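You operate a simulated robot arm through the tools that you are given. There is no shell and no other tool. Be economical: measure what you need, move in short steps, check, and stop when the job is done.

Carry out the task below with a simulated two-armed robot. There is one attempt and no reset: what you move stays moved.

JOB
Pick up the foam block with one hand, pass it to the other hand and put it on the top of the ageing cabinet. Put the small foam block from the right bench in the inside of the sealer. Open the right drawer of the left bench, put the white tub on the right bench away in the inside of the right drawer of the left bench and shut the drawer again. Take the big grey cap and put it on the middle bench. Put the small grey cap from the middle bench on the white fault card there. Put one of the signs from the right bench on the side table. Do these in any order. Set down upright: sign.

The check looks at the end state, three seconds after you hand in, the way a careful person would. Anything else that was tipped, shoved, dropped, spilled or broken makes it a failure. Lids that push on must go on centred and level and be pressed home; caps that screw on are set level and turned clockwise until they are tight.

ROBOT AND FRAMES
Two 7-joint arms with fingered hands on one trunk, on a base that drives. Base frame: it is fixed to the floor where the robot stands at the start and does not move with it; the origin is under the middle of the robot, x ahead of it, y to its left, z up; the surface under the hand at the start is at about z = 0.783. Lengths are in m, angles in degrees, forces in N, time in s.
The left shoulder is at the start at [0.092, 0.185, 1.106], the right one opposite. With the tool pointing down near the work surface each hand reaches from about 0.1 to 0.86 m from the robot's upright axis, wherever it stands, measured 20 degrees to its own side. Places, roughly: big grey cap (4x4x2 cm) [-6, -2.1, 0.8]; fault card [-3.75, 1.75, 0.75]; foam block (11x25x10 cm) [0.7, 0.1, 0.8]; inside of the right drawer of the left bench [-4.3, 1.5, 0.6]; inside of the sealer (25x25 cm) [-3.44, -2.14, 0.82]; middle bench [-3.4, 1.7, 0.8]; right drawer of the left bench [-4.3, 1.5, 0.6]; side table [-1.3, 1.1, 0.8]; sign [-2.5, 1.75, 0.75]; small foam block (10x13x7 cm) [-2.1, 1.7, 0.8]; small grey cap (3x3x2 cm) [-3.9, 1.7, 0.8]; top of the ageing cabinet [0.5, 1.1, 1.5]; white tub [-2.25, 1.5, 0.75]. Payload 4 kg a hand.
Tool frame (each hand has its own): the origin (TCP) lies between the finger pads and is the grasp point; the fingertips stand 0.026 m ahead of it; z points along the fingers, y is the line along which they close. The gripper opens to 0.132 m. The gripper's body begins 0.073 m behind the TCP. The gripper is a hand of 3 fingers: y runs from the thumb to the fingers, the wrist lies at [0, 0, -0.224] in the tool frame.
Orientation is that of the tool frame in the base frame, as a unit quaternion [x, y, z, w]. With the fingers straight down and closing along the base's y, the tool's x points along the base's -x, its y along +y and its z along -z.

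CONTROLS
- The arms move only by the tool send_rows. It takes "left_increments", "right_increments" or both (then of equal length, played together; a hand with none holds still); each is one flat list of numbers, 6 for each row, row after row: the shift along the base's x, y, z in units of 25 mm (1.0 is 25 mm), then the turn, a rotation vector about the base's x, y, z in units of 4 degrees (1.0 is 4 degrees). In form: [tx, ty, tz, ax, ay, az, tx, ty, tz, ax, ay, az, ...]. A call has 1 to 20 rows; each row shifts and turns the commanded pose from where the row before left it. A call with a number of a shift or a turn outside -1 to 1 is refused whole. A row lasts 0.2 s, in which the tool goes at most 0.05 m and 8.6 degrees; a call with a longer step from one row to the next is refused whole. A pose out of reach is approached as far as the arm can. The call stops where the force on the tool passes 40 N (or 10 N more than at its start, if that is more) or the arm is blocked; 0.2 s more then pass. In this call time passes only in rows, and 0.2 s behind the last. It gives the time, the measured TCP pose, the force on the tool (base axes), the opening and the grip force at its end, in the units of the frame above (readings bear some noise), with the torque about the TCP (base axes, N m) and any sound that the robot's microphone picked up, and new pictures: "views" is both (left out), scene, wrist or none (wrist: the cameras of the hands that moved).
- Cameras (640 x 400 px; columns grow to the right, rows downward): "scene" is now at [0.2153, 0.0171, 1.3178]; the picture's right is [0.18, -0.98, -0.05], its down [-0.68, -0.09, -0.73] and it looks along [0.71, 0.16, -0.68] (base axes); focal length 267 px, centre (320, 200). "left" rides on the left gripper at [-0.062, 0.003, -0.092] in its tool frame; the picture's right is [-0.05, -1.00, 0.00], its down [0.83, -0.04, -0.56] and it looks along [0.55, -0.03, 0.83] (tool axes); focal length 230 px, centre (320, 200). "right" rides on the right gripper at [0.062, 0.003, -0.092] in its tool frame; the picture's right is [-0.05, 1.00, 0.00], its down [-0.83, -0.04, -0.55] and it looks along [-0.55, -0.03, 0.83] (tool axes); focal length 230 px, centre (320, 200). There is no depth. A picture from a camera that has moved, and an enlarged one, comes with that camera's place and axes in the base frame and with its lens.
- raise_lower(by): slides the trunk up (or, below 0, down) by that many m; the arms and the scene camera ride with it, the base frame stays. It gives what a move gives, with no picture.
- roll_base(legs): drives the robot by 1 to 6 legs, each [ahead, left, turn to the left] in m, m and degrees, along the robot's own axes; the way and the turn of a leg run together, so that a leg with both is an arc; at most 1.5 m and 180 degrees a leg. The arms and the cameras ride along, it lands a little off, and it stops where it bumps. It gives what a move gives, and a new picture of the scene camera.
- move_fingers(finger1, finger2, thumb_bend, hand): sets how far each is bent, from 0 (flat) to 1 (curled in); at 0.3 the hand is open as for a grip, at 0.7 the pads meet at the TCP. One left out holds its place. A second passes; each finger stops where it meets its share of the squeeze, and holds until it gets a number again. It is the only way to open and close the hand. It gives what a move gives, with no picture; readings hold the bend of each and the force on the fingers (four entries, about 0 where the hand has none), thumb and palm.
- turn_head(pan, tilt): turns the head with the scene camera to pan (to the left, within 86 degrees either way) and tilt (down, from -29 to 69), counted from straight ahead of the robot. It gives what a move gives, and a new picture of the scene camera.
- enlarge(camera, box): a new picture of the part [left, top, right, bottom] of that camera's present view, enlarged. No time passes.
- finish_job(): hands the job in; it is judged then, once.

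Work in short steps. Places have to be worked out from the pictures, the camera data and where the tool is seen: move nearer, look again, correct. Check each grasp and each placing, and mend what went wrong. You have 217 turns and 260 pictures in all, those below and enlarged ones among them. Open the grippers and draw the arms clear of the work before you hand the job in, unless the task says otherwise; then end with one line.

The tools are called after ">>>" as a command line: name --argument value ..., lists and objects as JSON in quotes. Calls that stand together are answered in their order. send_rows: Moves the arms, as the interface text tells. Its arguments: {"type":"object","properties":{"left_increments":{"type":"array","items":{"type":"number"}},"right_increments":{"type":"array","items":{"type":"number"}},"views":{"type":"string","enum":["both","scene","wrist","none"]}},"required":[]} The other tools are called the same way: raise_lower (by) slides the trunk up or down; move_fingers (finger1, finger2, thumb_bend, hand) moves the fingers one by one; roll_base (legs) drives the base; turn_head (pan, tilt) turns the head that bears the scene camera; enlarge (camera, box) takes an enlarged picture of a part of a camera's view; finish_job () hands the job in.

At the start:

```text
time: 0.0
left_tcp_pos: [0.5621, 0.3771, 1.0023]
left_tcp_rot: [0.0, 1.0, 0.0, 0.0]
left_ft_force: [-0.2, -0.5, -0.1]
left_wrist_torque: [-0.01, -0.05, 0.02]
left_finger_gap: 0.1319
left_grasp_force: 0.0
left_shape: jaw
left_bend: [0.3, 0.3, 0.3]
left_finger forces: [0.0, 0.0, 0.0, 0.0, 0.0, 0.0]
right_tcp_pos: [0.5594, -0.0686, 1.019]
right_tcp_rot: [0.0, 1.0, 0.0, 0.0]
right_ft_force: [-0.2, 0.7, 0.4]
right_wrist_torque: [0.0, 0.0, 0.02]
right_finger_gap: 0.1317
right_grasp_force: 0.1
right_shape: jaw
right_bend: [0.3, 0.3, 0.3]
right_finger forces: [0.0, 0.1, 0.0, 0.0, 0.1, 0.0]
trunk travel left (down, up): [-0.15, 0.312]
robot x, y, heading: [0.0022, 0.0012, -0.3]
head pan, tilt: [10.9, 29.1]
```

scene: 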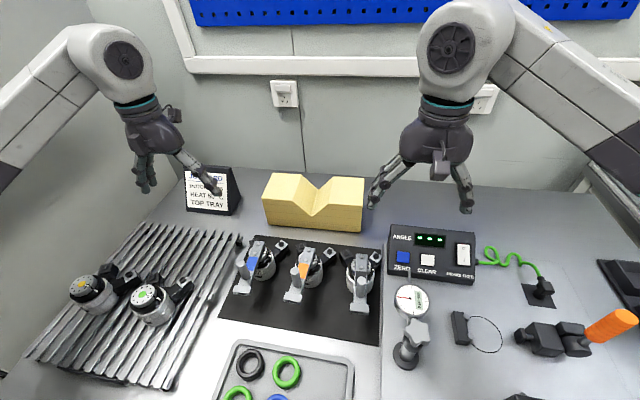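
right: 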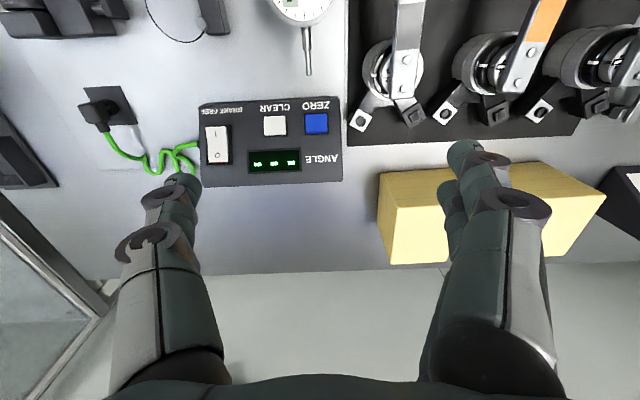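
left: 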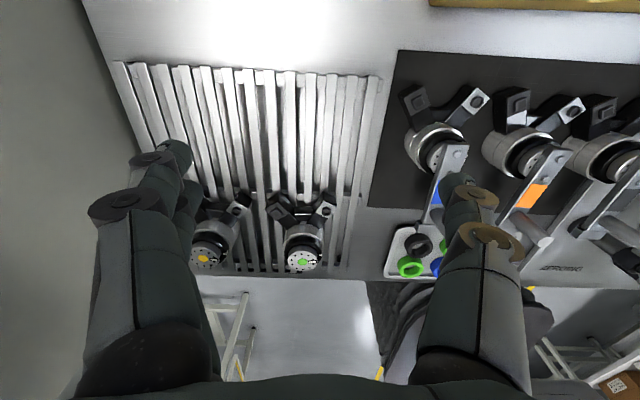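

The foam block lies across in front with its long side along y, spanning about x 0.66–0.77 and y 0.02–0.27. I turn the right hand 90° about z so it closes along x, keeping it high, and take an enlarged view of the block to measure it.

>>> enlarge --camera "scene" --box '[180, 140, 420, 290]'

>>> send_rows --right_increments '[0, 0, 0.5, 0, 0, 1, 0, 0, 0.5, 0, 0, 1, 0, 0, 0.5, 0, 0, 1, 0, 0, 0.5, 0, 0, 1, 0, 0, 0, 0, 0, 1, 0, 0, 0, 0, 0, 1, 0, 0, 0, 0, 0, 1, 0, 0, 0, 0, 0, 1, 0, 0, 0, 0, 0, 1, 0, 0, 0, 0, 0, 1, 0, 0, 0, 0, 0, 1, 0, 0, 0, 0, 0, 1, 0, 0, 0, 0, 0, 1, 0, 0, 0, 0, 0, 1, 0, 0, 0, 0, 0, 1, 0, 0, 0, 0, 0, 1, 0, 0, 0, 0, 0, 1, 0, 0, 0, 0, 0, 1, 0, 0, 0, 0, 0, 1, 0, 0, 0, 0, 0, 1]' --views "none"

```text
2.67 times, centred on (300, 215) of scene
camera zoom: at [0.2153, 0.0171, 1.3178], right [0.18, -0.98, -0.05], down [-0.68, -0.09, -0.73], along [0.71, 0.16, -0.68], focal length 713 px, centre (373, 160)
```

zoom: 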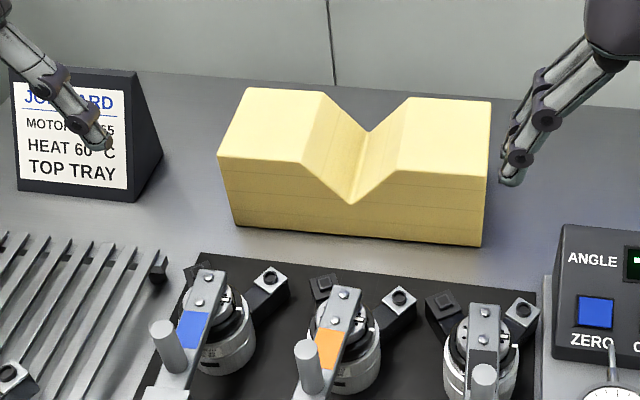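

```text
time: 4.2
left_tcp_pos: [0.5617, 0.3769, 1.0018]
left_tcp_rot: [0.0, 1.0, 0.0, 0.001]
left_ft_force: [0.0, 0.1, -0.6]
left_wrist_torque: [0.0, -0.01, 0.0]
left_finger_gap: 0.1321
left_grasp_force: 0.0
left_shape: jaw
left_bend: [0.3, 0.3, 0.3]
left_finger forces: [0.1, 0.0, 0.0, 0.0, 0.0, 0.1]
right_tcp_pos: [0.5604, -0.0697, 1.0679]
right_tcp_rot: [-0.643, 0.766, 0.001, 0.0]
right_ft_force: [0.3, -0.2, 0.4]
right_wrist_torque: [0.01, -0.04, 0.03]
right_finger_gap: 0.1321
right_grasp_force: 0.0
right_shape: jaw
right_bend: [0.3, 0.3, 0.3]
right_finger forces: [0.0, 0.0, 0.1, 0.0, 0.0, 0.1]
trunk travel left (down, up): [-0.15, 0.312]
robot x, y, heading: [-0.0034, 0.0014, 0.0]
head pan, tilt: [10.9, 29.1]
```

The block measures centre x≈0.714, with the right flat top at y 0.02–0.10 and the top at z≈0.883. I open the right hand wider and move above the right end.

>>> move_fingers --hand "right" --finger1 0.22 --finger2 0.22 --thumb_bend 0.22

>>> send_rows --right_increments '[0.88, 0.74, -0.4, 0, 0, 1, 0.88, 0.74, -0.4, 0, 0, 1, 0.88, 0.74, -0.4, 0, 0, 0.9, 0.88, 0.74, -0.4, 0, 0, 0, 0.88, 0.74, -0.4, 0, 0, 0, 0.88, 0.74, -0.4, 0, 0, 0, 0.88, 0.74, -0.4, 0, 0, 0]' --views "both"

```text
time: 5.2
left_tcp_pos: [0.5622, 0.3781, 1.0016]
left_tcp_rot: [0.0, 1.0, 0.0, 0.0]
left_ft_force: [0.3, 0.0, -0.2]
left_wrist_torque: [-0.01, 0.0, 0.02]
left_finger_gap: 0.132
left_grasp_force: 0.1
left_shape: jaw
left_bend: [0.3, 0.3, 0.3]
left_finger forces: [0.0, 0.0, 0.1, 0.1, 0.0, 0.0]
right_tcp_pos: [0.5598, -0.0699, 1.0691]
right_tcp_rot: [-0.643, 0.766, 0.0, 0.0]
right_ft_force: [0.3, -0.4, 0.0]
right_wrist_torque: [-0.02, -0.01, -0.02]
right_finger_gap: 0.1505
right_grasp_force: 0.1
right_shape: fingers
right_bend: [0.22, 0.22, 0.22]
right_finger forces: [0.1, 0.0, 0.0, 0.0, 0.0, 0.0]
trunk travel left (down, up): [-0.15, 0.312]
robot x, y, heading: [-0.004, -0.0004, -0.0]
head pan, tilt: [10.9, 29.1]
```

```text
time: 6.8
left_tcp_pos: [0.561, 0.3798, 1.0]
left_tcp_rot: [0.0, 1.0, -0.001, 0.0]
left_ft_force: [-0.3, -1.1, -0.1]
left_wrist_torque: [0.04, -0.01, -0.01]
left_finger_gap: 0.1323
left_grasp_force: 0.1
left_shape: jaw
left_bend: [0.3, 0.3, 0.3]
left_finger forces: [0.0, 0.0, 0.0, 0.0, 0.0, 0.0]
right_tcp_pos: [0.7128, 0.0612, 0.9995]
right_tcp_rot: [0.718, -0.696, 0.001, 0.001]
right_ft_force: [0.4, 0.4, -0.1]
right_wrist_torque: [-0.01, 0.01, 0.02]
right_finger_gap: 0.1508
right_grasp_force: 0.0
right_shape: fingers
right_bend: [0.22, 0.22, 0.22]
right_finger forces: [0.0, 0.0, 0.1, 0.1, 0.0, 0.0]
trunk travel left (down, up): [-0.15, 0.312]
robot x, y, heading: [-0.0032, -0.005, -0.2]
head pan, tilt: [10.9, 29.1]
camera scene: at [0.2151, 0.0193, 1.3179], right [0.18, -0.98, -0.04], down [-0.68, -0.09, -0.73], along [0.71, 0.16, -0.68], focal length 267 px, centre (320, 200)
camera right: at [0.7118, -0.0006, 1.0918], right [-1.0, 0.02, 0.0], down [0.02, 0.83, 0.55], along [0.01, 0.55, -0.83], focal length 230 px, centre (320, 200)
```

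scene: 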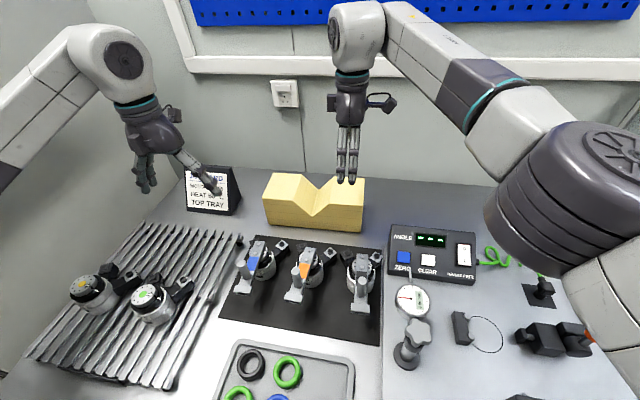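
right: 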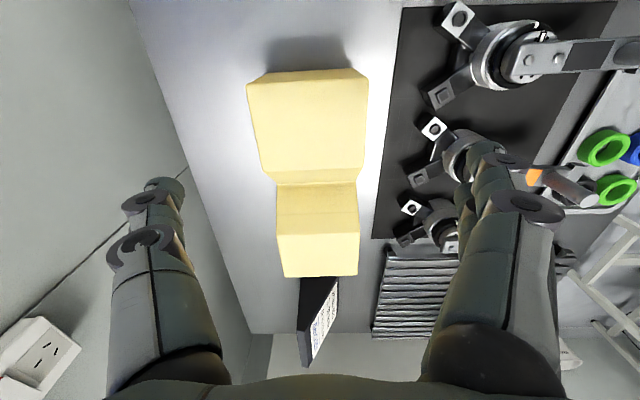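

Both views put the right end's centre at x≈0.717. I shift 5 mm in x and lower to z≈0.837.

>>> send_rows --right_increments '[0.2, 0, -0.9, 0, 0, 0, 0, 0, -0.9, 0, 0, 0, 0, 0, -0.9, 0, 0, 0, 0, 0, -0.9, 0, 0, 0, 0, 0, -0.9, 0, 0, 0, 0, 0, -0.9, 0, 0, 0, 0, 0, -0.9, 0, 0, 0, 0, 0, -0.2, 0, 0, 0]' --views "wrist"

>>> move_fingers --hand "right" --finger1 0.55 --finger2 0.55 --thumb_bend 0.55

```text
time: 8.6
left_tcp_pos: [0.5583, 0.3782, 1.0047]
left_tcp_rot: [0.0, 1.0, 0.0, 0.002]
left_ft_force: [-0.4, -0.6, 0.1]
left_wrist_torque: [-0.01, 0.01, -0.02]
left_finger_gap: 0.1318
left_grasp_force: 0.1
left_shape: jaw
left_bend: [0.3, 0.3, 0.3]
left_finger forces: [0.0, 0.0, 0.0, 0.0, 0.0, 0.0]
right_tcp_pos: [0.7206, 0.0615, 0.8435]
right_tcp_rot: [0.717, -0.697, 0.001, -0.005]
right_ft_force: [6.4, 0.5, 33.0]
right_wrist_torque: [0.01, -1.54, 0.02]
right_finger_gap: 0.1583
right_grasp_force: 13.7
right_shape: fingers
right_bend: [0.22, 0.22, 0.22]
right_finger forces: [0.2, 0.3, 0.0, 0.1, 26.1, 0.1]
trunk travel left (down, up): [-0.15, 0.312]
robot x, y, heading: [0.001, 0.002, -0.1]
head pan, tilt: [10.9, 29.1]
camera right: at [0.7176, -0.0014, 0.9363], right [-1.0, 0.02, -0.01], down [0.01, 0.83, 0.56], along [0.02, 0.56, -0.83], focal length 230 px, centre (320, 200)
```

right: 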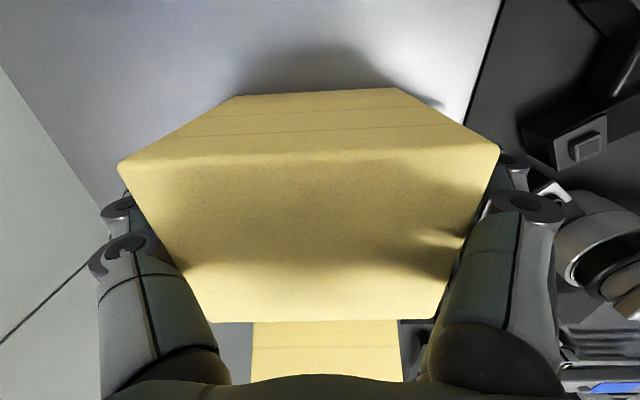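

```text
time: 9.7
left_tcp_pos: [0.5598, 0.3773, 1.0028]
left_tcp_rot: [0.0, 1.0, 0.0, 0.001]
left_ft_force: [-1.0, 0.2, 0.6]
left_wrist_torque: [-0.03, 0.03, -0.01]
left_finger_gap: 0.1319
left_grasp_force: 0.0
left_shape: jaw
left_bend: [0.3, 0.3, 0.3]
left_finger forces: [0.1, 0.0, 0.1, 0.0, 0.0, 0.1]
right_tcp_pos: [0.7195, 0.061, 0.8439]
right_tcp_rot: [0.717, -0.697, 0.001, -0.005]
right_ft_force: [-7.5, -1.0, 23.9]
right_wrist_torque: [0.11, -0.75, 0.01]
right_finger_gap: 0.1099
right_grasp_force: 35.9
right_shape: fingers
right_bend: [0.54, 0.54, 0.54]
right_finger forces: [17.7, 17.4, 0.0, 0.0, 35.5, 0.1]
trunk travel left (down, up): [-0.15, 0.312]
robot x, y, heading: [0.0011, -0.0004, -0.2]
head pan, tilt: [10.9, 29.1]
stopped (right hand): the force on the tool passed its limit at 44 N (the readings are from after the stop); the commanded pose is now the measured one
```

The descent met the block, but the grip closed on 0.110 m, matching the block's width. I lift slowly and look.

>>> send_rows --right_increments '[0, 0, 0.5, 0, 0, 0, 0, 0, 0.7, 0, 0, 0, 0, 0, 0.7, 0, 0, 0, 0, 0, 0.7, 0, 0, 0, 0, 0, 0.7, 0, 0, 0, 0, 0, 0.7, 0, 0, 0]' --views "both"

```text
time: 11.1
left_tcp_pos: [0.5608, 0.3793, 1.0025]
left_tcp_rot: [0.0, 1.0, 0.0, 0.0]
left_ft_force: [-0.6, 0.7, -1.0]
left_wrist_torque: [0.02, 0.0, -0.01]
left_finger_gap: 0.1315
left_grasp_force: 0.1
left_shape: jaw
left_bend: [0.3, 0.3, 0.3]
left_finger forces: [0.1, 0.0, 0.1, 0.1, 0.0, 0.1]
right_tcp_pos: [0.7211, 0.0617, 0.9403]
right_tcp_rot: [0.717, -0.697, 0.002, -0.002]
right_ft_force: [0.3, 0.7, -0.9]
right_wrist_torque: [-0.09, -0.01, 0.01]
right_finger_gap: 0.1092
right_grasp_force: 34.2
right_shape: fingers
right_bend: [0.53, 0.53, 0.54]
right_finger forces: [16.5, 15.4, 0.0, 0.0, 36.4, 0.0]
trunk travel left (down, up): [-0.15, 0.312]
robot x, y, heading: [-0.0034, -0.0004, -0.1]
head pan, tilt: [10.9, 29.1]
camera scene: at [0.2152, 0.0175, 1.3179], right [0.18, -0.98, -0.05], down [-0.68, -0.09, -0.73], along [0.71, 0.16, -0.68], focal length 267 px, centre (320, 200)
camera right: at [0.7194, -0.0005, 1.0342], right [-1.0, 0.02, -0.01], down [0.02, 0.83, 0.56], along [0.02, 0.56, -0.83], focal length 230 px, centre (320, 200)
```

scene: 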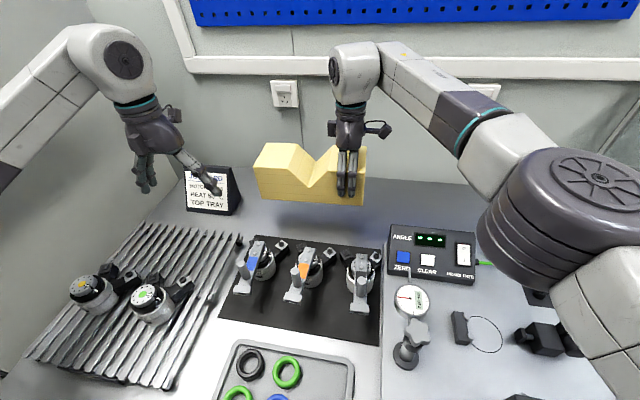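
right: 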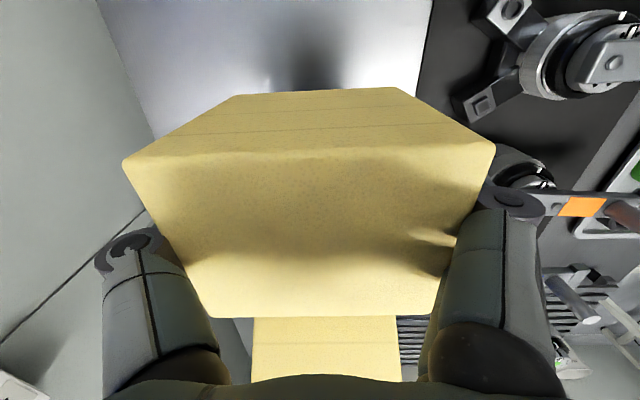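

The block is lifted and level. I raise and turn the left hand likewise and bring it above the left end, spreading its fingers.

>>> move_fingers --hand "left" --finger1 0.2 --finger2 0.2 --thumb_bend 0.2

>>> send_rows --left_increments '[0, 0, 1, 0, 0, 1, 0, 0, 1, 0, 0, 1, 0, 0, 1, 0, 0, 1, 0, 0, 1, 0, 0, 1, 0, 0, 0, 0, 0, 1, 0.6, 0, 0, 0, 0, 1, 0.6, 0, 0, 0, 0, 1, 0.6, 0, 0, 0, 0, 1, 0.6, 0, 0, 0, 0, 1, 0.6, -0.4, 0, 0, 0, 1, 0.6, -0.4, 0, 0, 0, 1, 0.6, -0.4, 0, 0, 0, 1, 0.6, -0.4, 0, 0, 0, 1, 0.6, -0.4, 0, 0, 0, 1, 0.6, -0.4, 0, 0, 0, 1, 0.2, -0.4, 0, 0, 0, 1, 0, -0.4, 0, 0, 0, 1, 0, -0.4, 0, 0, 0, 1, 0, -0.4, 0, 0, 0, 1, 0, -0.4, 0, 0, 0, 1]' --views "none"

>>> send_rows --left_increments '[0, -0.4, 0, 0, 0, 1, 0, -0.4, 0, 0, 0, 1, 0, -0.4, 0, 0, 0, 0.9]' --views "both"

```text
time: 12.1
left_tcp_pos: [0.5619, 0.378, 1.0024]
left_tcp_rot: [-0.001, 1.0, 0.0, 0.0]
left_ft_force: [-0.6, -0.7, 0.3]
left_wrist_torque: [-0.01, 0.0, 0.0]
left_finger_gap: 0.1547
left_grasp_force: 0.0
left_shape: fingers
left_bend: [0.2, 0.2, 0.2]
left_finger forces: [0.0, 0.0, 0.1, 0.1, 0.0, 0.1]
right_tcp_pos: [0.7205, 0.0604, 0.9412]
right_tcp_rot: [0.717, -0.697, 0.001, -0.002]
right_ft_force: [-1.0, -1.1, -1.3]
right_wrist_torque: [-0.07, -0.01, 0.01]
right_finger_gap: 0.1091
right_grasp_force: 33.8
right_shape: fingers
right_bend: [0.53, 0.53, 0.54]
right_finger forces: [16.4, 15.3, 0.1, 0.1, 36.6, 0.0]
trunk travel left (down, up): [-0.15, 0.312]
robot x, y, heading: [-0.0017, -0.0012, -0.0]
head pan, tilt: [10.9, 29.1]
```

```text
time: 16.3
left_tcp_pos: [0.719, 0.2667, 1.1023]
left_tcp_rot: [-0.643, 0.765, 0.0, -0.001]
left_ft_force: [0.5, 0.1, -0.4]
left_wrist_torque: [-0.01, 0.0, -0.01]
left_finger_gap: 0.1549
left_grasp_force: 0.1
left_shape: fingers
left_bend: [0.2, 0.2, 0.2]
left_finger forces: [0.1, 0.1, 0.0, 0.0, 0.0, 0.0]
right_tcp_pos: [0.721, 0.0596, 0.9409]
right_tcp_rot: [0.717, -0.697, 0.001, -0.002]
right_ft_force: [0.7, -0.4, -0.6]
right_wrist_torque: [-0.09, -0.01, 0.02]
right_finger_gap: 0.1088
right_grasp_force: 34.0
right_shape: fingers
right_bend: [0.53, 0.53, 0.54]
right_finger forces: [16.6, 15.2, 0.0, 0.0, 36.7, 0.0]
trunk travel left (down, up): [-0.15, 0.312]
robot x, y, heading: [0.0012, 0.002, 0.1]
head pan, tilt: [10.9, 29.1]
```

```text
time: 17.1
left_tcp_pos: [0.7166, 0.2368, 1.1016]
left_tcp_rot: [0.717, -0.697, 0.0, 0.0]
left_ft_force: [0.8, -0.3, -0.7]
left_wrist_torque: [-0.02, 0.0, 0.0]
left_finger_gap: 0.1549
left_grasp_force: 0.1
left_shape: fingers
left_bend: [0.2, 0.2, 0.2]
left_finger forces: [0.0, 0.1, 0.0, 0.0, 0.0, 0.0]
right_tcp_pos: [0.7205, 0.062, 0.9405]
right_tcp_rot: [0.717, -0.697, 0.002, -0.002]
right_ft_force: [-1.0, 0.6, -0.5]
right_wrist_torque: [-0.06, -0.05, 0.0]
right_finger_gap: 0.109
right_grasp_force: 34.9
right_shape: fingers
right_bend: [0.53, 0.53, 0.54]
right_finger forces: [16.6, 15.2, 0.1, 0.0, 36.8, 0.0]
trunk travel left (down, up): [-0.15, 0.312]
robot x, y, heading: [-0.0004, 0.0018, -0.1]
head pan, tilt: [10.9, 29.1]
camera scene: at [0.2155, 0.0168, 1.3178], right [0.18, -0.98, -0.05], down [-0.68, -0.09, -0.73], along [0.71, 0.17, -0.68], focal length 267 px, centre (320, 200)
camera left: at [0.7119, 0.3005, 1.1934], right [1.0, 0.08, 0.0], down [0.07, -0.83, 0.56], along [0.04, -0.55, -0.83], focal length 230 px, centre (320, 200)
```

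scene: 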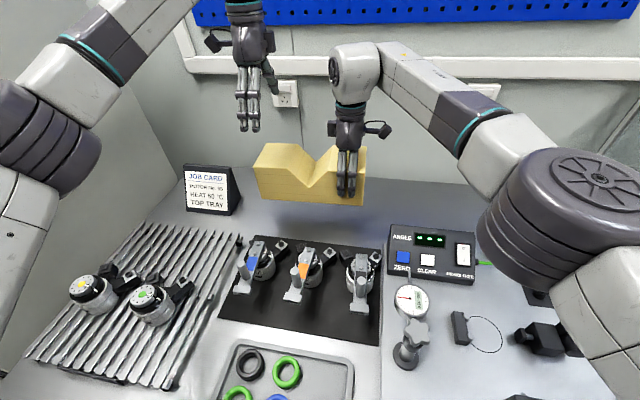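
left: 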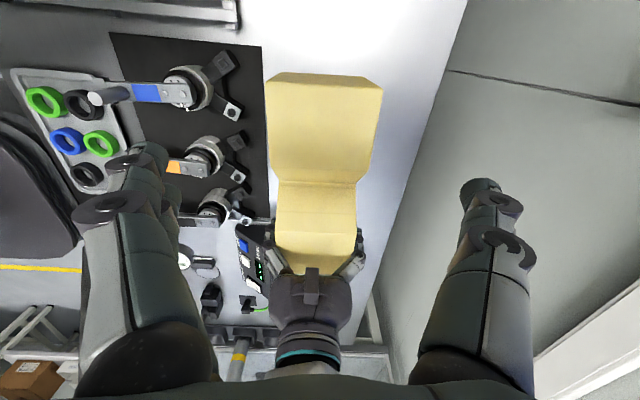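

The block's left end is centred under the left hand (x≈0.717, top z≈0.98). I lower the left hand to grip height, shifting slightly far-ward since the thumb rubbed last time.

>>> send_rows --left_increments '[0.16, 0, -0.9, 0, 0, 0, 0, 0, -0.9, 0, 0, 0, 0, 0, -0.9, 0, 0, 0, 0, 0, -0.9, 0, 0, 0, 0, 0, -0.9, 0, 0, 0, 0, 0, -0.9, 0, 0, 0, 0, 0, -0.7, 0, 0, 0]' --views "wrist"

```text
time: 18.7
left_tcp_pos: [0.7205, 0.2386, 0.9457]
left_tcp_rot: [0.717, -0.697, -0.001, 0.0]
left_ft_force: [0.3, 0.5, -0.3]
left_wrist_torque: [0.02, 0.01, 0.0]
left_finger_gap: 0.1545
left_grasp_force: 0.0
left_shape: fingers
left_bend: [0.2, 0.2, 0.2]
left_finger forces: [0.0, 0.0, 0.1, 0.0, 0.0, 0.0]
right_tcp_pos: [0.721, 0.0626, 0.9398]
right_tcp_rot: [0.717, -0.697, 0.001, -0.001]
right_ft_force: [0.0, 0.4, -1.1]
right_wrist_torque: [-0.08, 0.0, -0.04]
right_finger_gap: 0.109
right_grasp_force: 34.7
right_shape: fingers
right_bend: [0.53, 0.53, 0.54]
right_finger forces: [16.5, 15.2, 0.0, 0.1, 36.7, 0.0]
trunk travel left (down, up): [-0.15, 0.312]
robot x, y, heading: [0.0023, -0.0009, 0.0]
head pan, tilt: [10.9, 29.1]
camera left: at [0.7152, 0.3008, 1.0385], right [1.0, 0.08, 0.0], down [0.07, -0.83, 0.56], along [0.04, -0.55, -0.83], focal length 230 px, centre (320, 200)
```

left: 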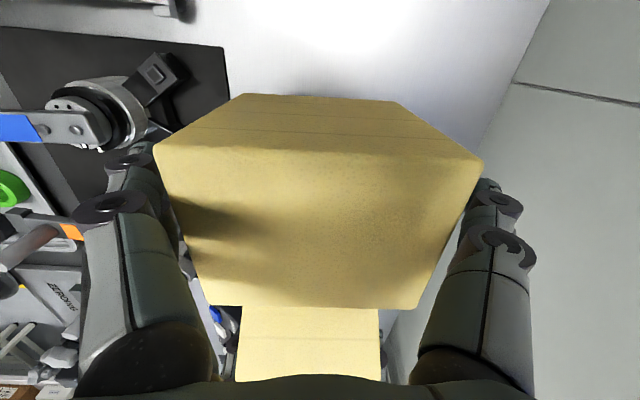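

The left hand surrounds the left end without contact. I close it, then will open the right.

>>> move_fingers --hand "left" --finger1 0.55 --finger2 0.55 --thumb_bend 0.55

```text
time: 19.7
left_tcp_pos: [0.7194, 0.2385, 0.9476]
left_tcp_rot: [0.717, -0.697, 0.0, 0.0]
left_ft_force: [4.5, 1.5, 0.5]
left_wrist_torque: [0.04, 0.36, 0.33]
left_finger_gap: 0.1061
left_grasp_force: 34.9
left_shape: fingers
left_bend: [0.51, 0.51, 0.51]
left_finger forces: [16.3, 16.4, 0.1, 0.0, 36.8, 0.1]
right_tcp_pos: [0.7214, 0.0617, 0.9412]
right_tcp_rot: [0.717, -0.697, 0.001, -0.002]
right_ft_force: [-5.0, -0.2, 0.1]
right_wrist_torque: [0.02, -0.37, 0.34]
right_finger_gap: 0.1088
right_grasp_force: 34.8
right_shape: fingers
right_bend: [0.53, 0.53, 0.54]
right_finger forces: [16.0, 16.8, 0.0, 0.1, 35.9, 0.1]
trunk travel left (down, up): [-0.15, 0.312]
robot x, y, heading: [-0.0012, -0.0005, -0.1]
head pan, tilt: [10.9, 29.1]
```

The left grips firmly. I open the right hand and lift it clear.

>>> move_fingers --hand "right" --finger1 0.2 --finger2 0.2 --thumb_bend 0.2

>>> send_rows --right_increments '[0, 0, 0.8, 0, 0, 0, 0, 0, 0.8, 0, 0, 0, 0, 0, 0.8, 0, 0, 0, 0, 0, 0.8, 0, 0, 0, 0, 0, 0.8, 0, 0, 0, 0, 0, 0.8, 0, 0, 0, 0, 0, 0.8, 0, 0, 0, 0, -1, 0, 0, 0, 0, 0, -1, 0, 0, 0, 0, -0.5, -1, 0, 0, 0, 0, -0.5, -1, 0, 0, 0, 0, -0.5, -1, 0, 0, 0, 0, -0.5, -1, 0, 0, 0, 0, -0.5, -1, 0, 0, 0, 0]' --views "scene"

```text
time: 20.7
left_tcp_pos: [0.719, 0.2368, 0.947]
left_tcp_rot: [0.717, -0.697, 0.0, -0.001]
left_ft_force: [-2.9, 1.1, -0.3]
left_wrist_torque: [0.08, -0.1, -0.52]
left_finger_gap: 0.1058
left_grasp_force: 32.0
left_shape: fingers
left_bend: [0.52, 0.51, 0.51]
left_finger forces: [15.9, 17.8, 0.0, 0.0, 30.9, 0.1]
right_tcp_pos: [0.7205, 0.0612, 0.9419]
right_tcp_rot: [0.717, -0.698, 0.001, -0.003]
right_ft_force: [2.6, -0.3, -0.6]
right_wrist_torque: [0.04, 0.09, -0.05]
right_finger_gap: 0.1557
right_grasp_force: 1.5
right_shape: fingers
right_bend: [0.2, 0.2, 0.2]
right_finger forces: [0.1, 0.0, 0.0, 0.0, 2.6, 0.1]
trunk travel left (down, up): [-0.15, 0.312]
robot x, y, heading: [-0.0015, 0.0042, -0.1]
head pan, tilt: [10.9, 29.1]
```

```text
time: 23.7
left_tcp_pos: [0.7205, 0.2379, 0.9474]
left_tcp_rot: [0.717, -0.697, 0.0, -0.001]
left_ft_force: [0.2, -0.8, 0.0]
left_wrist_torque: [0.1, 0.0, 0.02]
left_finger_gap: 0.1057
left_grasp_force: 31.8
left_shape: fingers
left_bend: [0.52, 0.51, 0.51]
left_finger forces: [15.9, 15.8, 0.0, 0.0, 32.0, 0.0]
right_tcp_pos: [0.6476, -0.1189, 1.0582]
right_tcp_rot: [0.717, -0.697, 0.001, -0.002]
right_ft_force: [-1.0, -0.4, -0.3]
right_wrist_torque: [0.0, 0.0, 0.0]
right_finger_gap: 0.155
right_grasp_force: 0.1
right_shape: fingers
right_bend: [0.2, 0.2, 0.2]
right_finger forces: [0.0, 0.1, 0.0, 0.1, 0.1, 0.0]
right hand out of reach, approached as far as the arm can: row 4, 5, 6, 7
trunk travel left (down, up): [-0.15, 0.312]
robot x, y, heading: [-0.0001, -0.0002, -0.1]
head pan, tilt: [10.9, 29.1]
camera scene: at [0.215, 0.0161, 1.3179], right [0.18, -0.98, -0.05], down [-0.68, -0.09, -0.73], along [0.71, 0.17, -0.68], focal length 267 px, centre (320, 200)
```

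scene: 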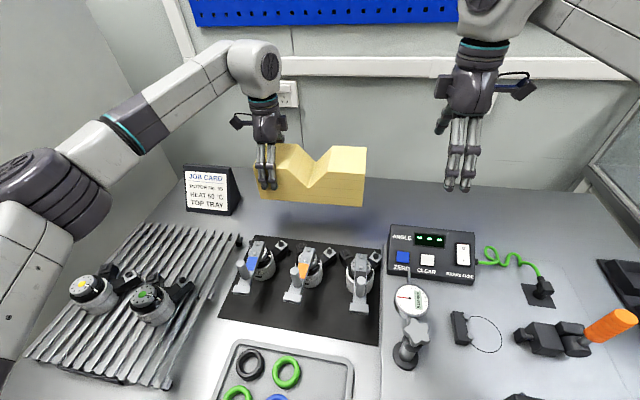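

The handover worked. I retract both arms towards the trunk (block raised first) and look left at the cabinet.

>>> send_rows --left_increments '[0, 0, 1, 0, 0, 0, 0, 0, 1, 0, 0, 0, 0, 0, 1, 0, 0, 0, -0.5, 0, 1, 0, 0, 0, -1, 0, 0, 0, 0, 0, -1, 0, 0, 0, 0, 0, -1, 0, 0, 0, 0, 0, -1, 0, 0, 0, 0, 0, -1, 0, 0, 0, 0, 0, -1, 0, 0, 0, 0, 0, -1, 0, 0, 0, 0, 0, -1, 0, 0, 0, 0, 0]' --right_increments '[-1, 0, 0, 0, 0, 0, -1, 0, 0, 0, 0, 0, -1, -0.5, 0, 0, 0, 0, -1, -0.5, 0, 0, 0, 0, -1, -0.5, 0, 0, 0, 0, -1, -0.5, 0, 0, 0, 0, -1, -0.5, 0, 0, 0, 0, -1, -0.5, 0, 0, 0, 0, 0, -0.5, 0, 0, 0, 0, 0, -0.5, 0, 0, 0, 0, 0, 0, 0, 0, 0, 0, 0, 0, 0, 0, 0, 0]' --views "none"

>>> turn_head --pan 70 --tilt 0

```text
time: 26.3
left_tcp_pos: [0.5077, 0.2386, 1.0486]
left_tcp_rot: [0.717, -0.697, 0.001, 0.0]
left_ft_force: [0.3, 0.1, -1.3]
left_wrist_torque: [0.1, -0.01, -0.02]
left_finger_gap: 0.1059
left_grasp_force: 31.0
left_shape: fingers
left_bend: [0.52, 0.51, 0.51]
left_finger forces: [15.6, 15.3, 0.0, 0.1, 31.1, 0.1]
right_tcp_pos: [0.4484, -0.2195, 1.0563]
right_tcp_rot: [0.717, -0.697, 0.001, -0.003]
right_ft_force: [-0.3, 0.6, -0.7]
right_wrist_torque: [-0.02, -0.02, -0.01]
right_finger_gap: 0.1553
right_grasp_force: 0.0
right_shape: fingers
right_bend: [0.2, 0.2, 0.2]
right_finger forces: [0.1, 0.1, 0.1, 0.0, 0.0, 0.0]
trunk travel left (down, up): [-0.15, 0.312]
robot x, y, heading: [0.0033, 0.0012, 0.1]
head pan, tilt: [10.9, 29.1]
```

```text
time: 27.6
left_tcp_pos: [0.5089, 0.2385, 1.0476]
left_tcp_rot: [0.717, -0.697, -0.001, -0.001]
left_ft_force: [0.9, -0.4, -1.4]
left_wrist_torque: [0.09, -0.04, -0.01]
left_finger_gap: 0.1058
left_grasp_force: 30.9
left_shape: fingers
left_bend: [0.52, 0.51, 0.51]
left_finger forces: [15.4, 15.3, 0.1, 0.1, 31.2, 0.0]
right_tcp_pos: [0.4484, -0.2186, 1.0556]
right_tcp_rot: [0.717, -0.697, 0.001, -0.001]
right_ft_force: [0.3, -0.2, -0.6]
right_wrist_torque: [0.02, -0.01, 0.0]
right_finger_gap: 0.1551
right_grasp_force: 0.1
right_shape: fingers
right_bend: [0.2, 0.2, 0.2]
right_finger forces: [0.1, 0.1, 0.1, 0.0, 0.0, 0.1]
trunk travel left (down, up): [-0.15, 0.312]
robot x, y, heading: [-0.0021, 0.0026, -0.0]
head pan, tilt: [70.0, 0.0]
camera scene: at [0.1704, 0.0845, 1.3777], right [0.91, -0.34, -0.23], down [-0.25, 0.0, -0.97], along [0.33, 0.94, -0.08], focal length 267 px, centre (320, 200)
```

scene: 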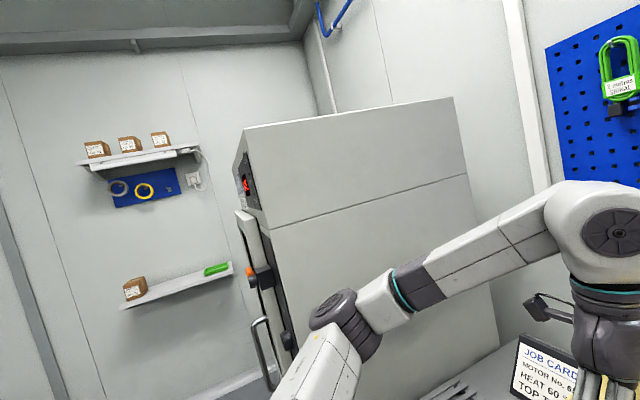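

The cabinet's side is at y≈0.62, its front at x≈0.25 and its top at z≈1.5 with x up to 0.78. I raise the trunk fully, lift the block to above 1.55, then look again from up there.

>>> raise_lower --by 0.31

>>> send_rows --left_increments '[-0.5, 0, 1, 0, 0, 0, -0.5, 0, 1, 0, 0, 0, -0.5, 0, 1, 0, 0, 0, -0.5, 0, 1, 0, 0, 0, 0, 0, 1, 0, 0, 0, 0, 0, 1, 0, 0, 0, 0, 0, 1, 0, 0, 0, 0, 0, 1, 0, 0, 0, 0, 0, 1, 0, 0, 0, 0, 0, 1, 0, 0, 0, 0, 0, 1, 0, 0, 0]' --views "none"

>>> turn_head --pan 70 --tilt 20

```text
time: 30.7
left_tcp_pos: [0.5089, 0.2376, 1.3589]
left_tcp_rot: [0.717, -0.697, -0.001, 0.001]
left_ft_force: [1.2, -0.7, -0.7]
left_wrist_torque: [0.08, -0.01, 0.01]
left_finger_gap: 0.1058
left_grasp_force: 31.3
left_shape: fingers
left_bend: [0.52, 0.51, 0.51]
left_finger forces: [15.5, 15.3, 0.0, 0.2, 31.1, 0.0]
right_tcp_pos: [0.4486, -0.2183, 1.3668]
right_tcp_rot: [0.716, -0.698, 0.001, -0.002]
right_ft_force: [-0.2, 0.0, 0.2]
right_wrist_torque: [-0.02, -0.04, 0.01]
right_finger_gap: 0.1555
right_grasp_force: 0.0
right_shape: fingers
right_bend: [0.2, 0.2, 0.2]
right_finger forces: [0.1, 0.1, 0.0, 0.0, 0.0, 0.0]
trunk travel left (down, up): [-0.46, 0.002]
robot x, y, heading: [-0.0041, -0.0007, 0.1]
head pan, tilt: [70.0, 0.0]
```

```text
time: 33.1
left_tcp_pos: [0.457, 0.237, 1.6356]
left_tcp_rot: [0.717, -0.697, 0.0, 0.0]
left_ft_force: [-0.2, -0.6, -1.0]
left_wrist_torque: [0.07, -0.01, 0.0]
left_finger_gap: 0.1056
left_grasp_force: 29.8
left_shape: fingers
left_bend: [0.52, 0.52, 0.51]
left_finger forces: [15.0, 14.9, 0.0, 0.1, 30.4, 0.1]
right_tcp_pos: [0.4477, -0.2204, 1.3667]
right_tcp_rot: [0.717, -0.697, 0.001, -0.002]
right_ft_force: [-0.5, 0.3, -0.2]
right_wrist_torque: [0.01, -0.01, 0.0]
right_finger_gap: 0.1551
right_grasp_force: 0.1
right_shape: fingers
right_bend: [0.2, 0.2, 0.2]
right_finger forces: [0.1, 0.0, 0.1, 0.0, 0.0, 0.0]
trunk travel left (down, up): [-0.46, 0.002]
robot x, y, heading: [-0.0035, 0.0013, 0.2]
head pan, tilt: [70.0, 0.0]
```

```text
time: 33.9
left_tcp_pos: [0.458, 0.237, 1.6337]
left_tcp_rot: [0.717, -0.697, 0.0, 0.0]
left_ft_force: [0.2, -1.1, -1.0]
left_wrist_torque: [0.08, 0.03, 0.03]
left_finger_gap: 0.1055
left_grasp_force: 30.5
left_shape: fingers
left_bend: [0.52, 0.52, 0.51]
left_finger forces: [15.1, 14.9, 0.0, 0.0, 30.2, 0.0]
right_tcp_pos: [0.4478, -0.2186, 1.3663]
right_tcp_rot: [0.717, -0.697, 0.001, -0.002]
right_ft_force: [0.2, -0.2, -0.4]
right_wrist_torque: [0.02, -0.04, 0.02]
right_finger_gap: 0.1551
right_grasp_force: 0.1
right_shape: fingers
right_bend: [0.2, 0.2, 0.2]
right_finger forces: [0.1, 0.0, 0.0, 0.1, 0.0, 0.1]
trunk travel left (down, up): [-0.46, 0.002]
robot x, y, heading: [-0.0025, 0.0047, 0.0]
head pan, tilt: [70.0, 20.0]
camera scene: at [0.0203, 0.0875, 1.6861], right [0.94, -0.34, 0.0], down [-0.12, -0.32, -0.94], along [0.32, 0.88, -0.34], focal length 267 px, centre (320, 200)
```

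scene: 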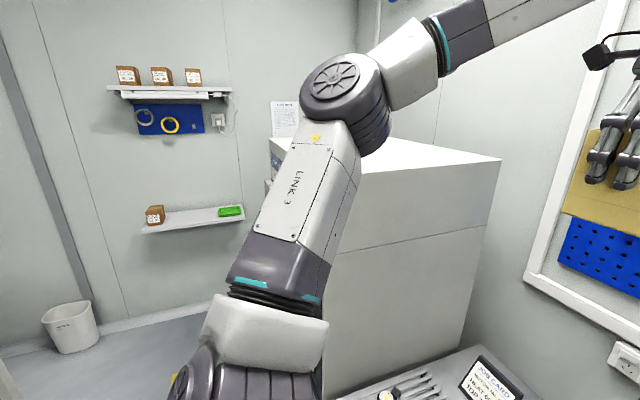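

Triangulating: cabinet top z≈1.515, side y≈0.684, front x≈0.256. The block (bottom ≈1.57) clears it, so I back up 0.18 m and drive left 0.55 m.

>>> roll_base --legs '[[-0.18, 0, 0], [0, 0.55, 0]]'

>>> turn_head --pan 20 --tilt 25

```text
time: 38.1
left_tcp_pos: [0.2848, 0.7761, 1.6345]
left_tcp_rot: [0.715, -0.699, 0.0, 0.0]
left_ft_force: [-0.1, 0.3, 0.3]
left_wrist_torque: [0.08, -0.02, -0.01]
left_finger_gap: 0.1055
left_grasp_force: 29.9
left_shape: fingers
left_bend: [0.52, 0.52, 0.51]
left_finger forces: [15.1, 14.9, 0.0, 0.1, 30.2, 0.0]
right_tcp_pos: [0.272, 0.3179, 1.366]
right_tcp_rot: [0.714, -0.7, 0.0, -0.003]
right_ft_force: [-0.5, 0.0, -0.4]
right_wrist_torque: [-0.02, 0.01, 0.03]
right_finger_gap: 0.1552
right_grasp_force: 0.0
right_shape: fingers
right_bend: [0.2, 0.2, 0.2]
right_finger forces: [0.0, 0.0, 0.0, 0.1, 0.1, 0.0]
trunk travel left (down, up): [-0.46, 0.002]
robot x, y, heading: [-0.1721, 0.5441, 0.0]
head pan, tilt: [70.0, 20.0]
camera scene: at [-0.1536, 0.6276, 1.6862], right [0.94, -0.35, 0.0], down [-0.12, -0.32, -0.94], along [0.33, 0.88, -0.34], focal length 267 px, centre (320, 200)
```

scene: 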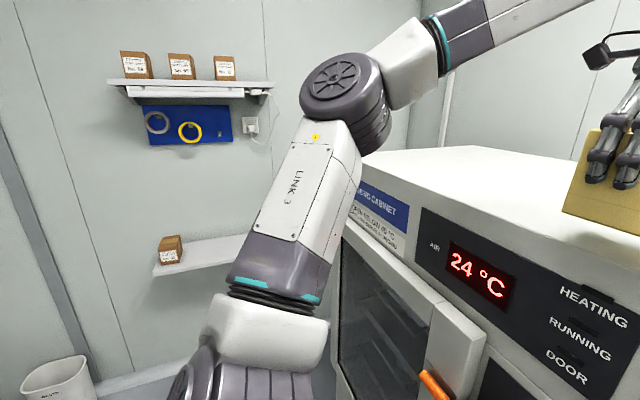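

```text
time: 39.3
left_tcp_pos: [0.2844, 0.7773, 1.6339]
left_tcp_rot: [0.715, -0.699, 0.001, 0.0]
left_ft_force: [0.4, -0.6, -1.2]
left_wrist_torque: [0.06, -0.04, -0.02]
left_finger_gap: 0.1057
left_grasp_force: 30.4
left_shape: fingers
left_bend: [0.52, 0.52, 0.51]
left_finger forces: [15.2, 15.0, 0.0, 0.0, 30.3, 0.0]
right_tcp_pos: [0.2727, 0.3208, 1.3655]
right_tcp_rot: [0.714, -0.7, 0.001, -0.002]
right_ft_force: [0.4, -0.4, 0.2]
right_wrist_torque: [0.0, -0.02, 0.0]
right_finger_gap: 0.1553
right_grasp_force: 0.0
right_shape: fingers
right_bend: [0.2, 0.2, 0.2]
right_finger forces: [0.0, 0.1, 0.1, 0.0, 0.1, 0.0]
trunk travel left (down, up): [-0.46, 0.002]
robot x, y, heading: [-0.1738, 0.5437, -0.6]
head pan, tilt: [20.0, 25.0]
camera scene: at [-0.0993, 0.5732, 1.678], right [0.34, -0.94, 0.0], down [-0.4, -0.14, -0.91], along [0.85, 0.31, -0.42], focal length 267 px, centre (320, 200)
```

scene: 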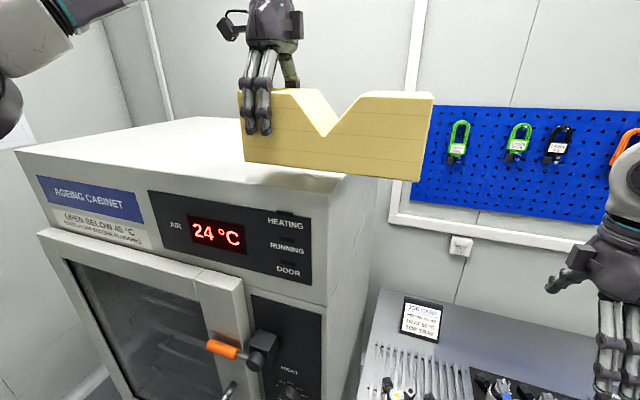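

The top is confirmed with its front edge at x≈0.26. I move the hand to (0.42, 0.95) and lower to just above contact.

>>> send_rows --left_increments '[0.68, 0.87, 0, 0, 0, 0, 0.68, 0.87, 0, 0, 0, 0, 0.68, 0.87, 0, 0, 0, 0, 0.68, 0.87, 0, 0, 0, 0, 0.68, 0.87, 0, 0, 0, 0, 0.68, 0.87, 0, 0, 0, 0, 0.68, 0.87, 0, 0, 0, 0, 0.68, 0.87, 0, 0, 0, 0, 0, 0, -0.5, 0, 0, 0, 0, 0, -0.5, 0, 0, 0, 0, 0, -0.4, 0, 0, 0]' --views "scene"

```text
time: 41.5
left_tcp_pos: [0.3997, 0.9447, 1.5902]
left_tcp_rot: [0.716, -0.699, 0.009, -0.006]
left_ft_force: [1.2, 0.6, 14.5]
left_wrist_torque: [-0.01, 0.43, 0.08]
left_finger_gap: 0.1053
left_grasp_force: 29.6
left_shape: fingers
left_bend: [0.52, 0.52, 0.52]
left_finger forces: [15.4, 15.5, 0.0, 0.1, 28.9, 0.1]
left hand out of reach, approached as far as the arm can: row 6, 7, 8
right_tcp_pos: [0.2731, 0.3202, 1.3659]
right_tcp_rot: [0.715, -0.7, 0.001, -0.002]
right_ft_force: [0.3, -0.4, 0.9]
right_wrist_torque: [-0.01, 0.03, 0.0]
right_finger_gap: 0.1551
right_grasp_force: 0.1
right_shape: fingers
right_bend: [0.2, 0.2, 0.2]
right_finger forces: [0.1, 0.0, 0.0, 0.1, 0.1, 0.0]
trunk travel left (down, up): [-0.46, 0.002]
robot x, y, heading: [-0.1731, 0.5412, -0.3]
head pan, tilt: [20.0, 25.0]
stopped in row 11 (left hand): the force on the tool passed its limit at 45 N (the readings are from after the stop); the commanded pose is now the measured one
camera scene: at [-0.1, 0.5734, 1.6781], right [0.34, -0.94, 0.0], down [-0.4, -0.14, -0.91], along [0.85, 0.3, -0.42], focal length 267 px, centre (320, 200)
```

scene: 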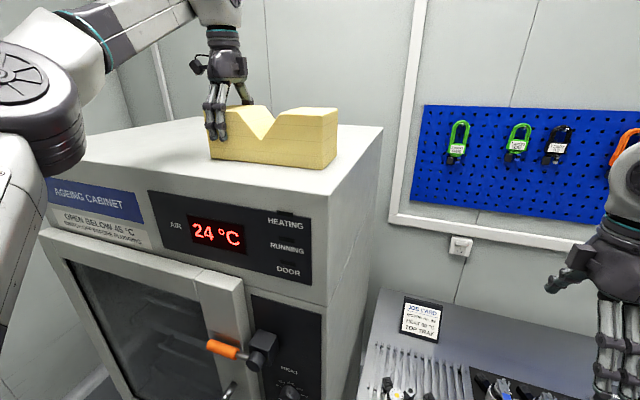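

The block rests on the cabinet top, clear of the edges. I release and lift away.

>>> move_fingers --hand "left" --finger1 0.2 --finger2 0.2 --thumb_bend 0.2

>>> send_rows --left_increments '[0, 0, 0.5, 0, 0, 0, 0, 0, 0.6, 0, 0, 0, 0, 0, 0.6, 0, 0, 0, 0, 0, 0.6, 0, 0, 0, 0, 0, 0.6, 0, 0, 0, 0, 0, 0.6, 0, 0, 0, -0.8, -0.8, 0.3, 0, 0, 0, -0.8, -0.8, 0.3, 0, 0, 0, -0.8, -0.8, 0.3, 0, 0, 0, -0.8, -0.8, 0.3, 0, 0, 0, -0.8, -0.8, 0, 0, 0, 0, -0.8, -0.8, 0, 0, 0, 0, -0.8, -0.8, 0, 0, 0, 0]' --views "scene"

```text
time: 42.5
left_tcp_pos: [0.4005, 0.9449, 1.5882]
left_tcp_rot: [0.715, -0.699, 0.006, -0.005]
left_ft_force: [-0.9, 0.8, 0.6]
left_wrist_torque: [0.02, 0.03, -0.03]
left_finger_gap: 0.1558
left_grasp_force: 0.6
left_shape: fingers
left_bend: [0.2, 0.2, 0.2]
left_finger forces: [0.4, 0.6, 0.0, 0.0, 0.3, 0.0]
right_tcp_pos: [0.2718, 0.3222, 1.3666]
right_tcp_rot: [0.715, -0.699, 0.001, -0.002]
right_ft_force: [-0.2, 0.1, -0.1]
right_wrist_torque: [-0.01, 0.0, 0.0]
right_finger_gap: 0.155
right_grasp_force: 0.2
right_shape: fingers
right_bend: [0.2, 0.2, 0.2]
right_finger forces: [0.0, 0.1, 0.0, 0.0, 0.1, 0.0]
trunk travel left (down, up): [-0.46, 0.002]
robot x, y, heading: [-0.1758, 0.5451, -0.3]
head pan, tilt: [20.0, 25.0]
```

```text
time: 45.3
left_tcp_pos: [0.2312, 0.7933, 1.6628]
left_tcp_rot: [0.715, -0.699, 0.007, -0.004]
left_ft_force: [0.4, 0.6, -1.2]
left_wrist_torque: [0.04, -0.02, 0.0]
left_finger_gap: 0.1556
left_grasp_force: 0.1
left_shape: fingers
left_bend: [0.2, 0.2, 0.2]
left_finger forces: [0.1, 0.0, 0.0, 0.0, 0.1, 0.0]
left hand out of reach, approached as far as the arm can: row 3, 4, 5, 6
right_tcp_pos: [0.272, 0.3195, 1.3663]
right_tcp_rot: [0.714, -0.7, 0.001, -0.002]
right_ft_force: [0.0, -0.5, 1.0]
right_wrist_torque: [0.02, 0.02, 0.0]
right_finger_gap: 0.155
right_grasp_force: 0.1
right_shape: fingers
right_bend: [0.2, 0.2, 0.2]
right_finger forces: [0.0, 0.0, 0.1, 0.0, 0.1, 0.0]
trunk travel left (down, up): [-0.46, 0.002]
robot x, y, heading: [-0.1724, 0.5384, -0.4]
head pan, tilt: [20.0, 25.0]
camera scene: at [-0.1002, 0.5731, 1.678], right [0.34, -0.94, 0.0], down [-0.4, -0.14, -0.91], along [0.85, 0.3, -0.42], focal length 267 px, centre (320, 200)
```

scene: 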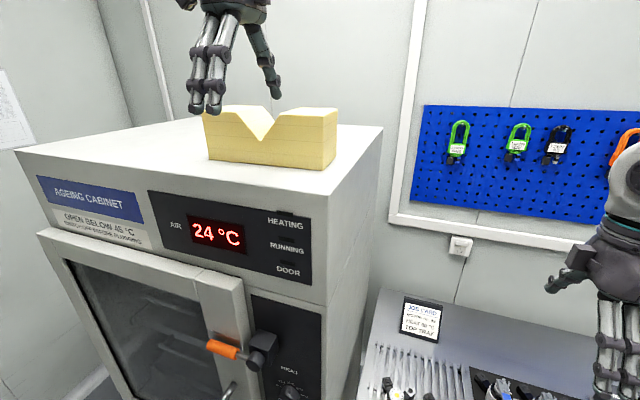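

Block task done. I back off from the cabinet, turn to face +y, and look at the room.

>>> roll_base --legs '[[-0.5, 0, 0], [0, 0, 90]]'

>>> raise_lower --by -0.2

>>> turn_head --pan 35 --tilt 25

```text
time: 52.1
left_tcp_pos: [-0.9277, 0.9478, 1.6624]
left_tcp_rot: [1.0, 0.019, 0.002, -0.008]
left_ft_force: [-0.5, -0.4, 0.3]
left_wrist_torque: [0.0, -0.02, -0.05]
left_finger_gap: 0.1557
left_grasp_force: 0.0
left_shape: fingers
left_bend: [0.2, 0.2, 0.2]
left_finger forces: [0.1, 0.0, 0.0, 0.1, 0.1, 0.0]
right_tcp_pos: [-0.4551, 0.994, 1.3664]
right_tcp_rot: [1.0, 0.019, 0.0, -0.003]
right_ft_force: [-0.2, -0.3, -0.4]
right_wrist_torque: [0.01, 0.01, -0.02]
right_finger_gap: 0.1554
right_grasp_force: 0.1
right_shape: fingers
right_bend: [0.2, 0.2, 0.2]
right_finger forces: [0.1, 0.0, 0.1, 0.1, 0.0, 0.0]
trunk travel left (down, up): [-0.46, 0.002]
robot x, y, heading: [-0.6726, 0.5443, 90.3]
head pan, tilt: [20.0, 25.0]
camera scene: at [-0.7035, 0.6211, 1.678], right [0.94, 0.35, 0.0], down [0.15, -0.4, -0.91], along [-0.32, 0.85, -0.42], focal length 267 px, centre (320, 200)
```

scene: 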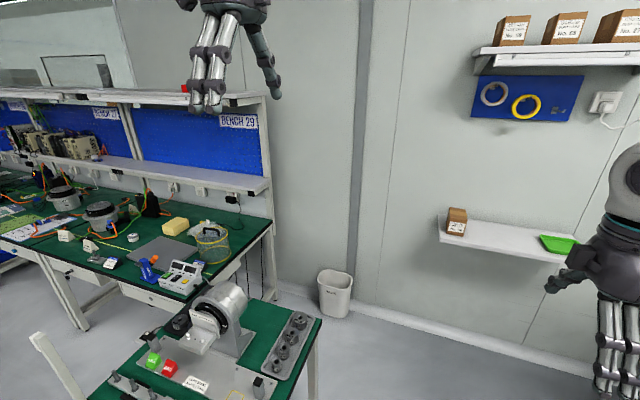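

```text
time: 54.3
left_tcp_pos: [-0.9273, 0.9577, 1.455]
left_tcp_rot: [1.0, 0.019, 0.002, -0.001]
left_ft_force: [-0.1, -0.5, 0.5]
left_wrist_torque: [0.0, -0.01, 0.01]
left_finger_gap: 0.1558
left_grasp_force: 0.0
left_shape: fingers
left_bend: [0.2, 0.2, 0.2]
left_finger forces: [0.0, 0.1, 0.1, 0.0, 0.0, 0.1]
right_tcp_pos: [-0.4552, 0.9942, 1.1663]
right_tcp_rot: [1.0, 0.019, -0.001, -0.002]
right_ft_force: [-0.3, -0.8, 1.1]
right_wrist_torque: [0.02, -0.01, 0.04]
right_finger_gap: 0.1552
right_grasp_force: 0.1
right_shape: fingers
right_bend: [0.2, 0.2, 0.2]
right_finger forces: [0.0, 0.1, 0.1, 0.0, 0.1, 0.0]
trunk travel left (down, up): [-0.26, 0.202]
robot x, y, heading: [-0.6707, 0.5466, 90.5]
head pan, tilt: [20.0, 25.0]
```

```text
time: 55.0
left_tcp_pos: [-0.9276, 0.9576, 1.4548]
left_tcp_rot: [1.0, 0.019, 0.003, 0.0]
left_ft_force: [-0.3, -0.1, -0.1]
left_wrist_torque: [0.02, 0.0, 0.02]
left_finger_gap: 0.1556
left_grasp_force: 0.1
left_shape: fingers
left_bend: [0.2, 0.2, 0.2]
left_finger forces: [0.0, 0.0, 0.1, 0.0, 0.1, 0.0]
right_tcp_pos: [-0.4546, 0.9946, 1.166]
right_tcp_rot: [1.0, 0.019, -0.002, -0.002]
right_ft_force: [-0.2, -0.1, 0.0]
right_wrist_torque: [0.01, 0.0, -0.02]
right_finger_gap: 0.1551
right_grasp_force: 0.1
right_shape: fingers
right_bend: [0.2, 0.2, 0.2]
right_finger forces: [0.0, 0.0, 0.1, 0.0, 0.1, 0.0]
trunk travel left (down, up): [-0.26, 0.202]
robot x, y, heading: [-0.668, 0.5475, 90.7]
head pan, tilt: [35.0, 25.0]
camera scene: at [-0.7255, 0.6703, 1.465], right [0.81, 0.58, -0.06], down [0.25, -0.44, -0.86], along [-0.53, 0.69, -0.5], focal length 267 px, centre (320, 200)
```

scene: 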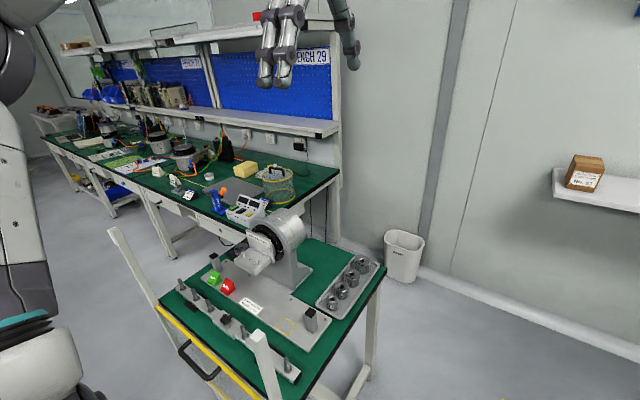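

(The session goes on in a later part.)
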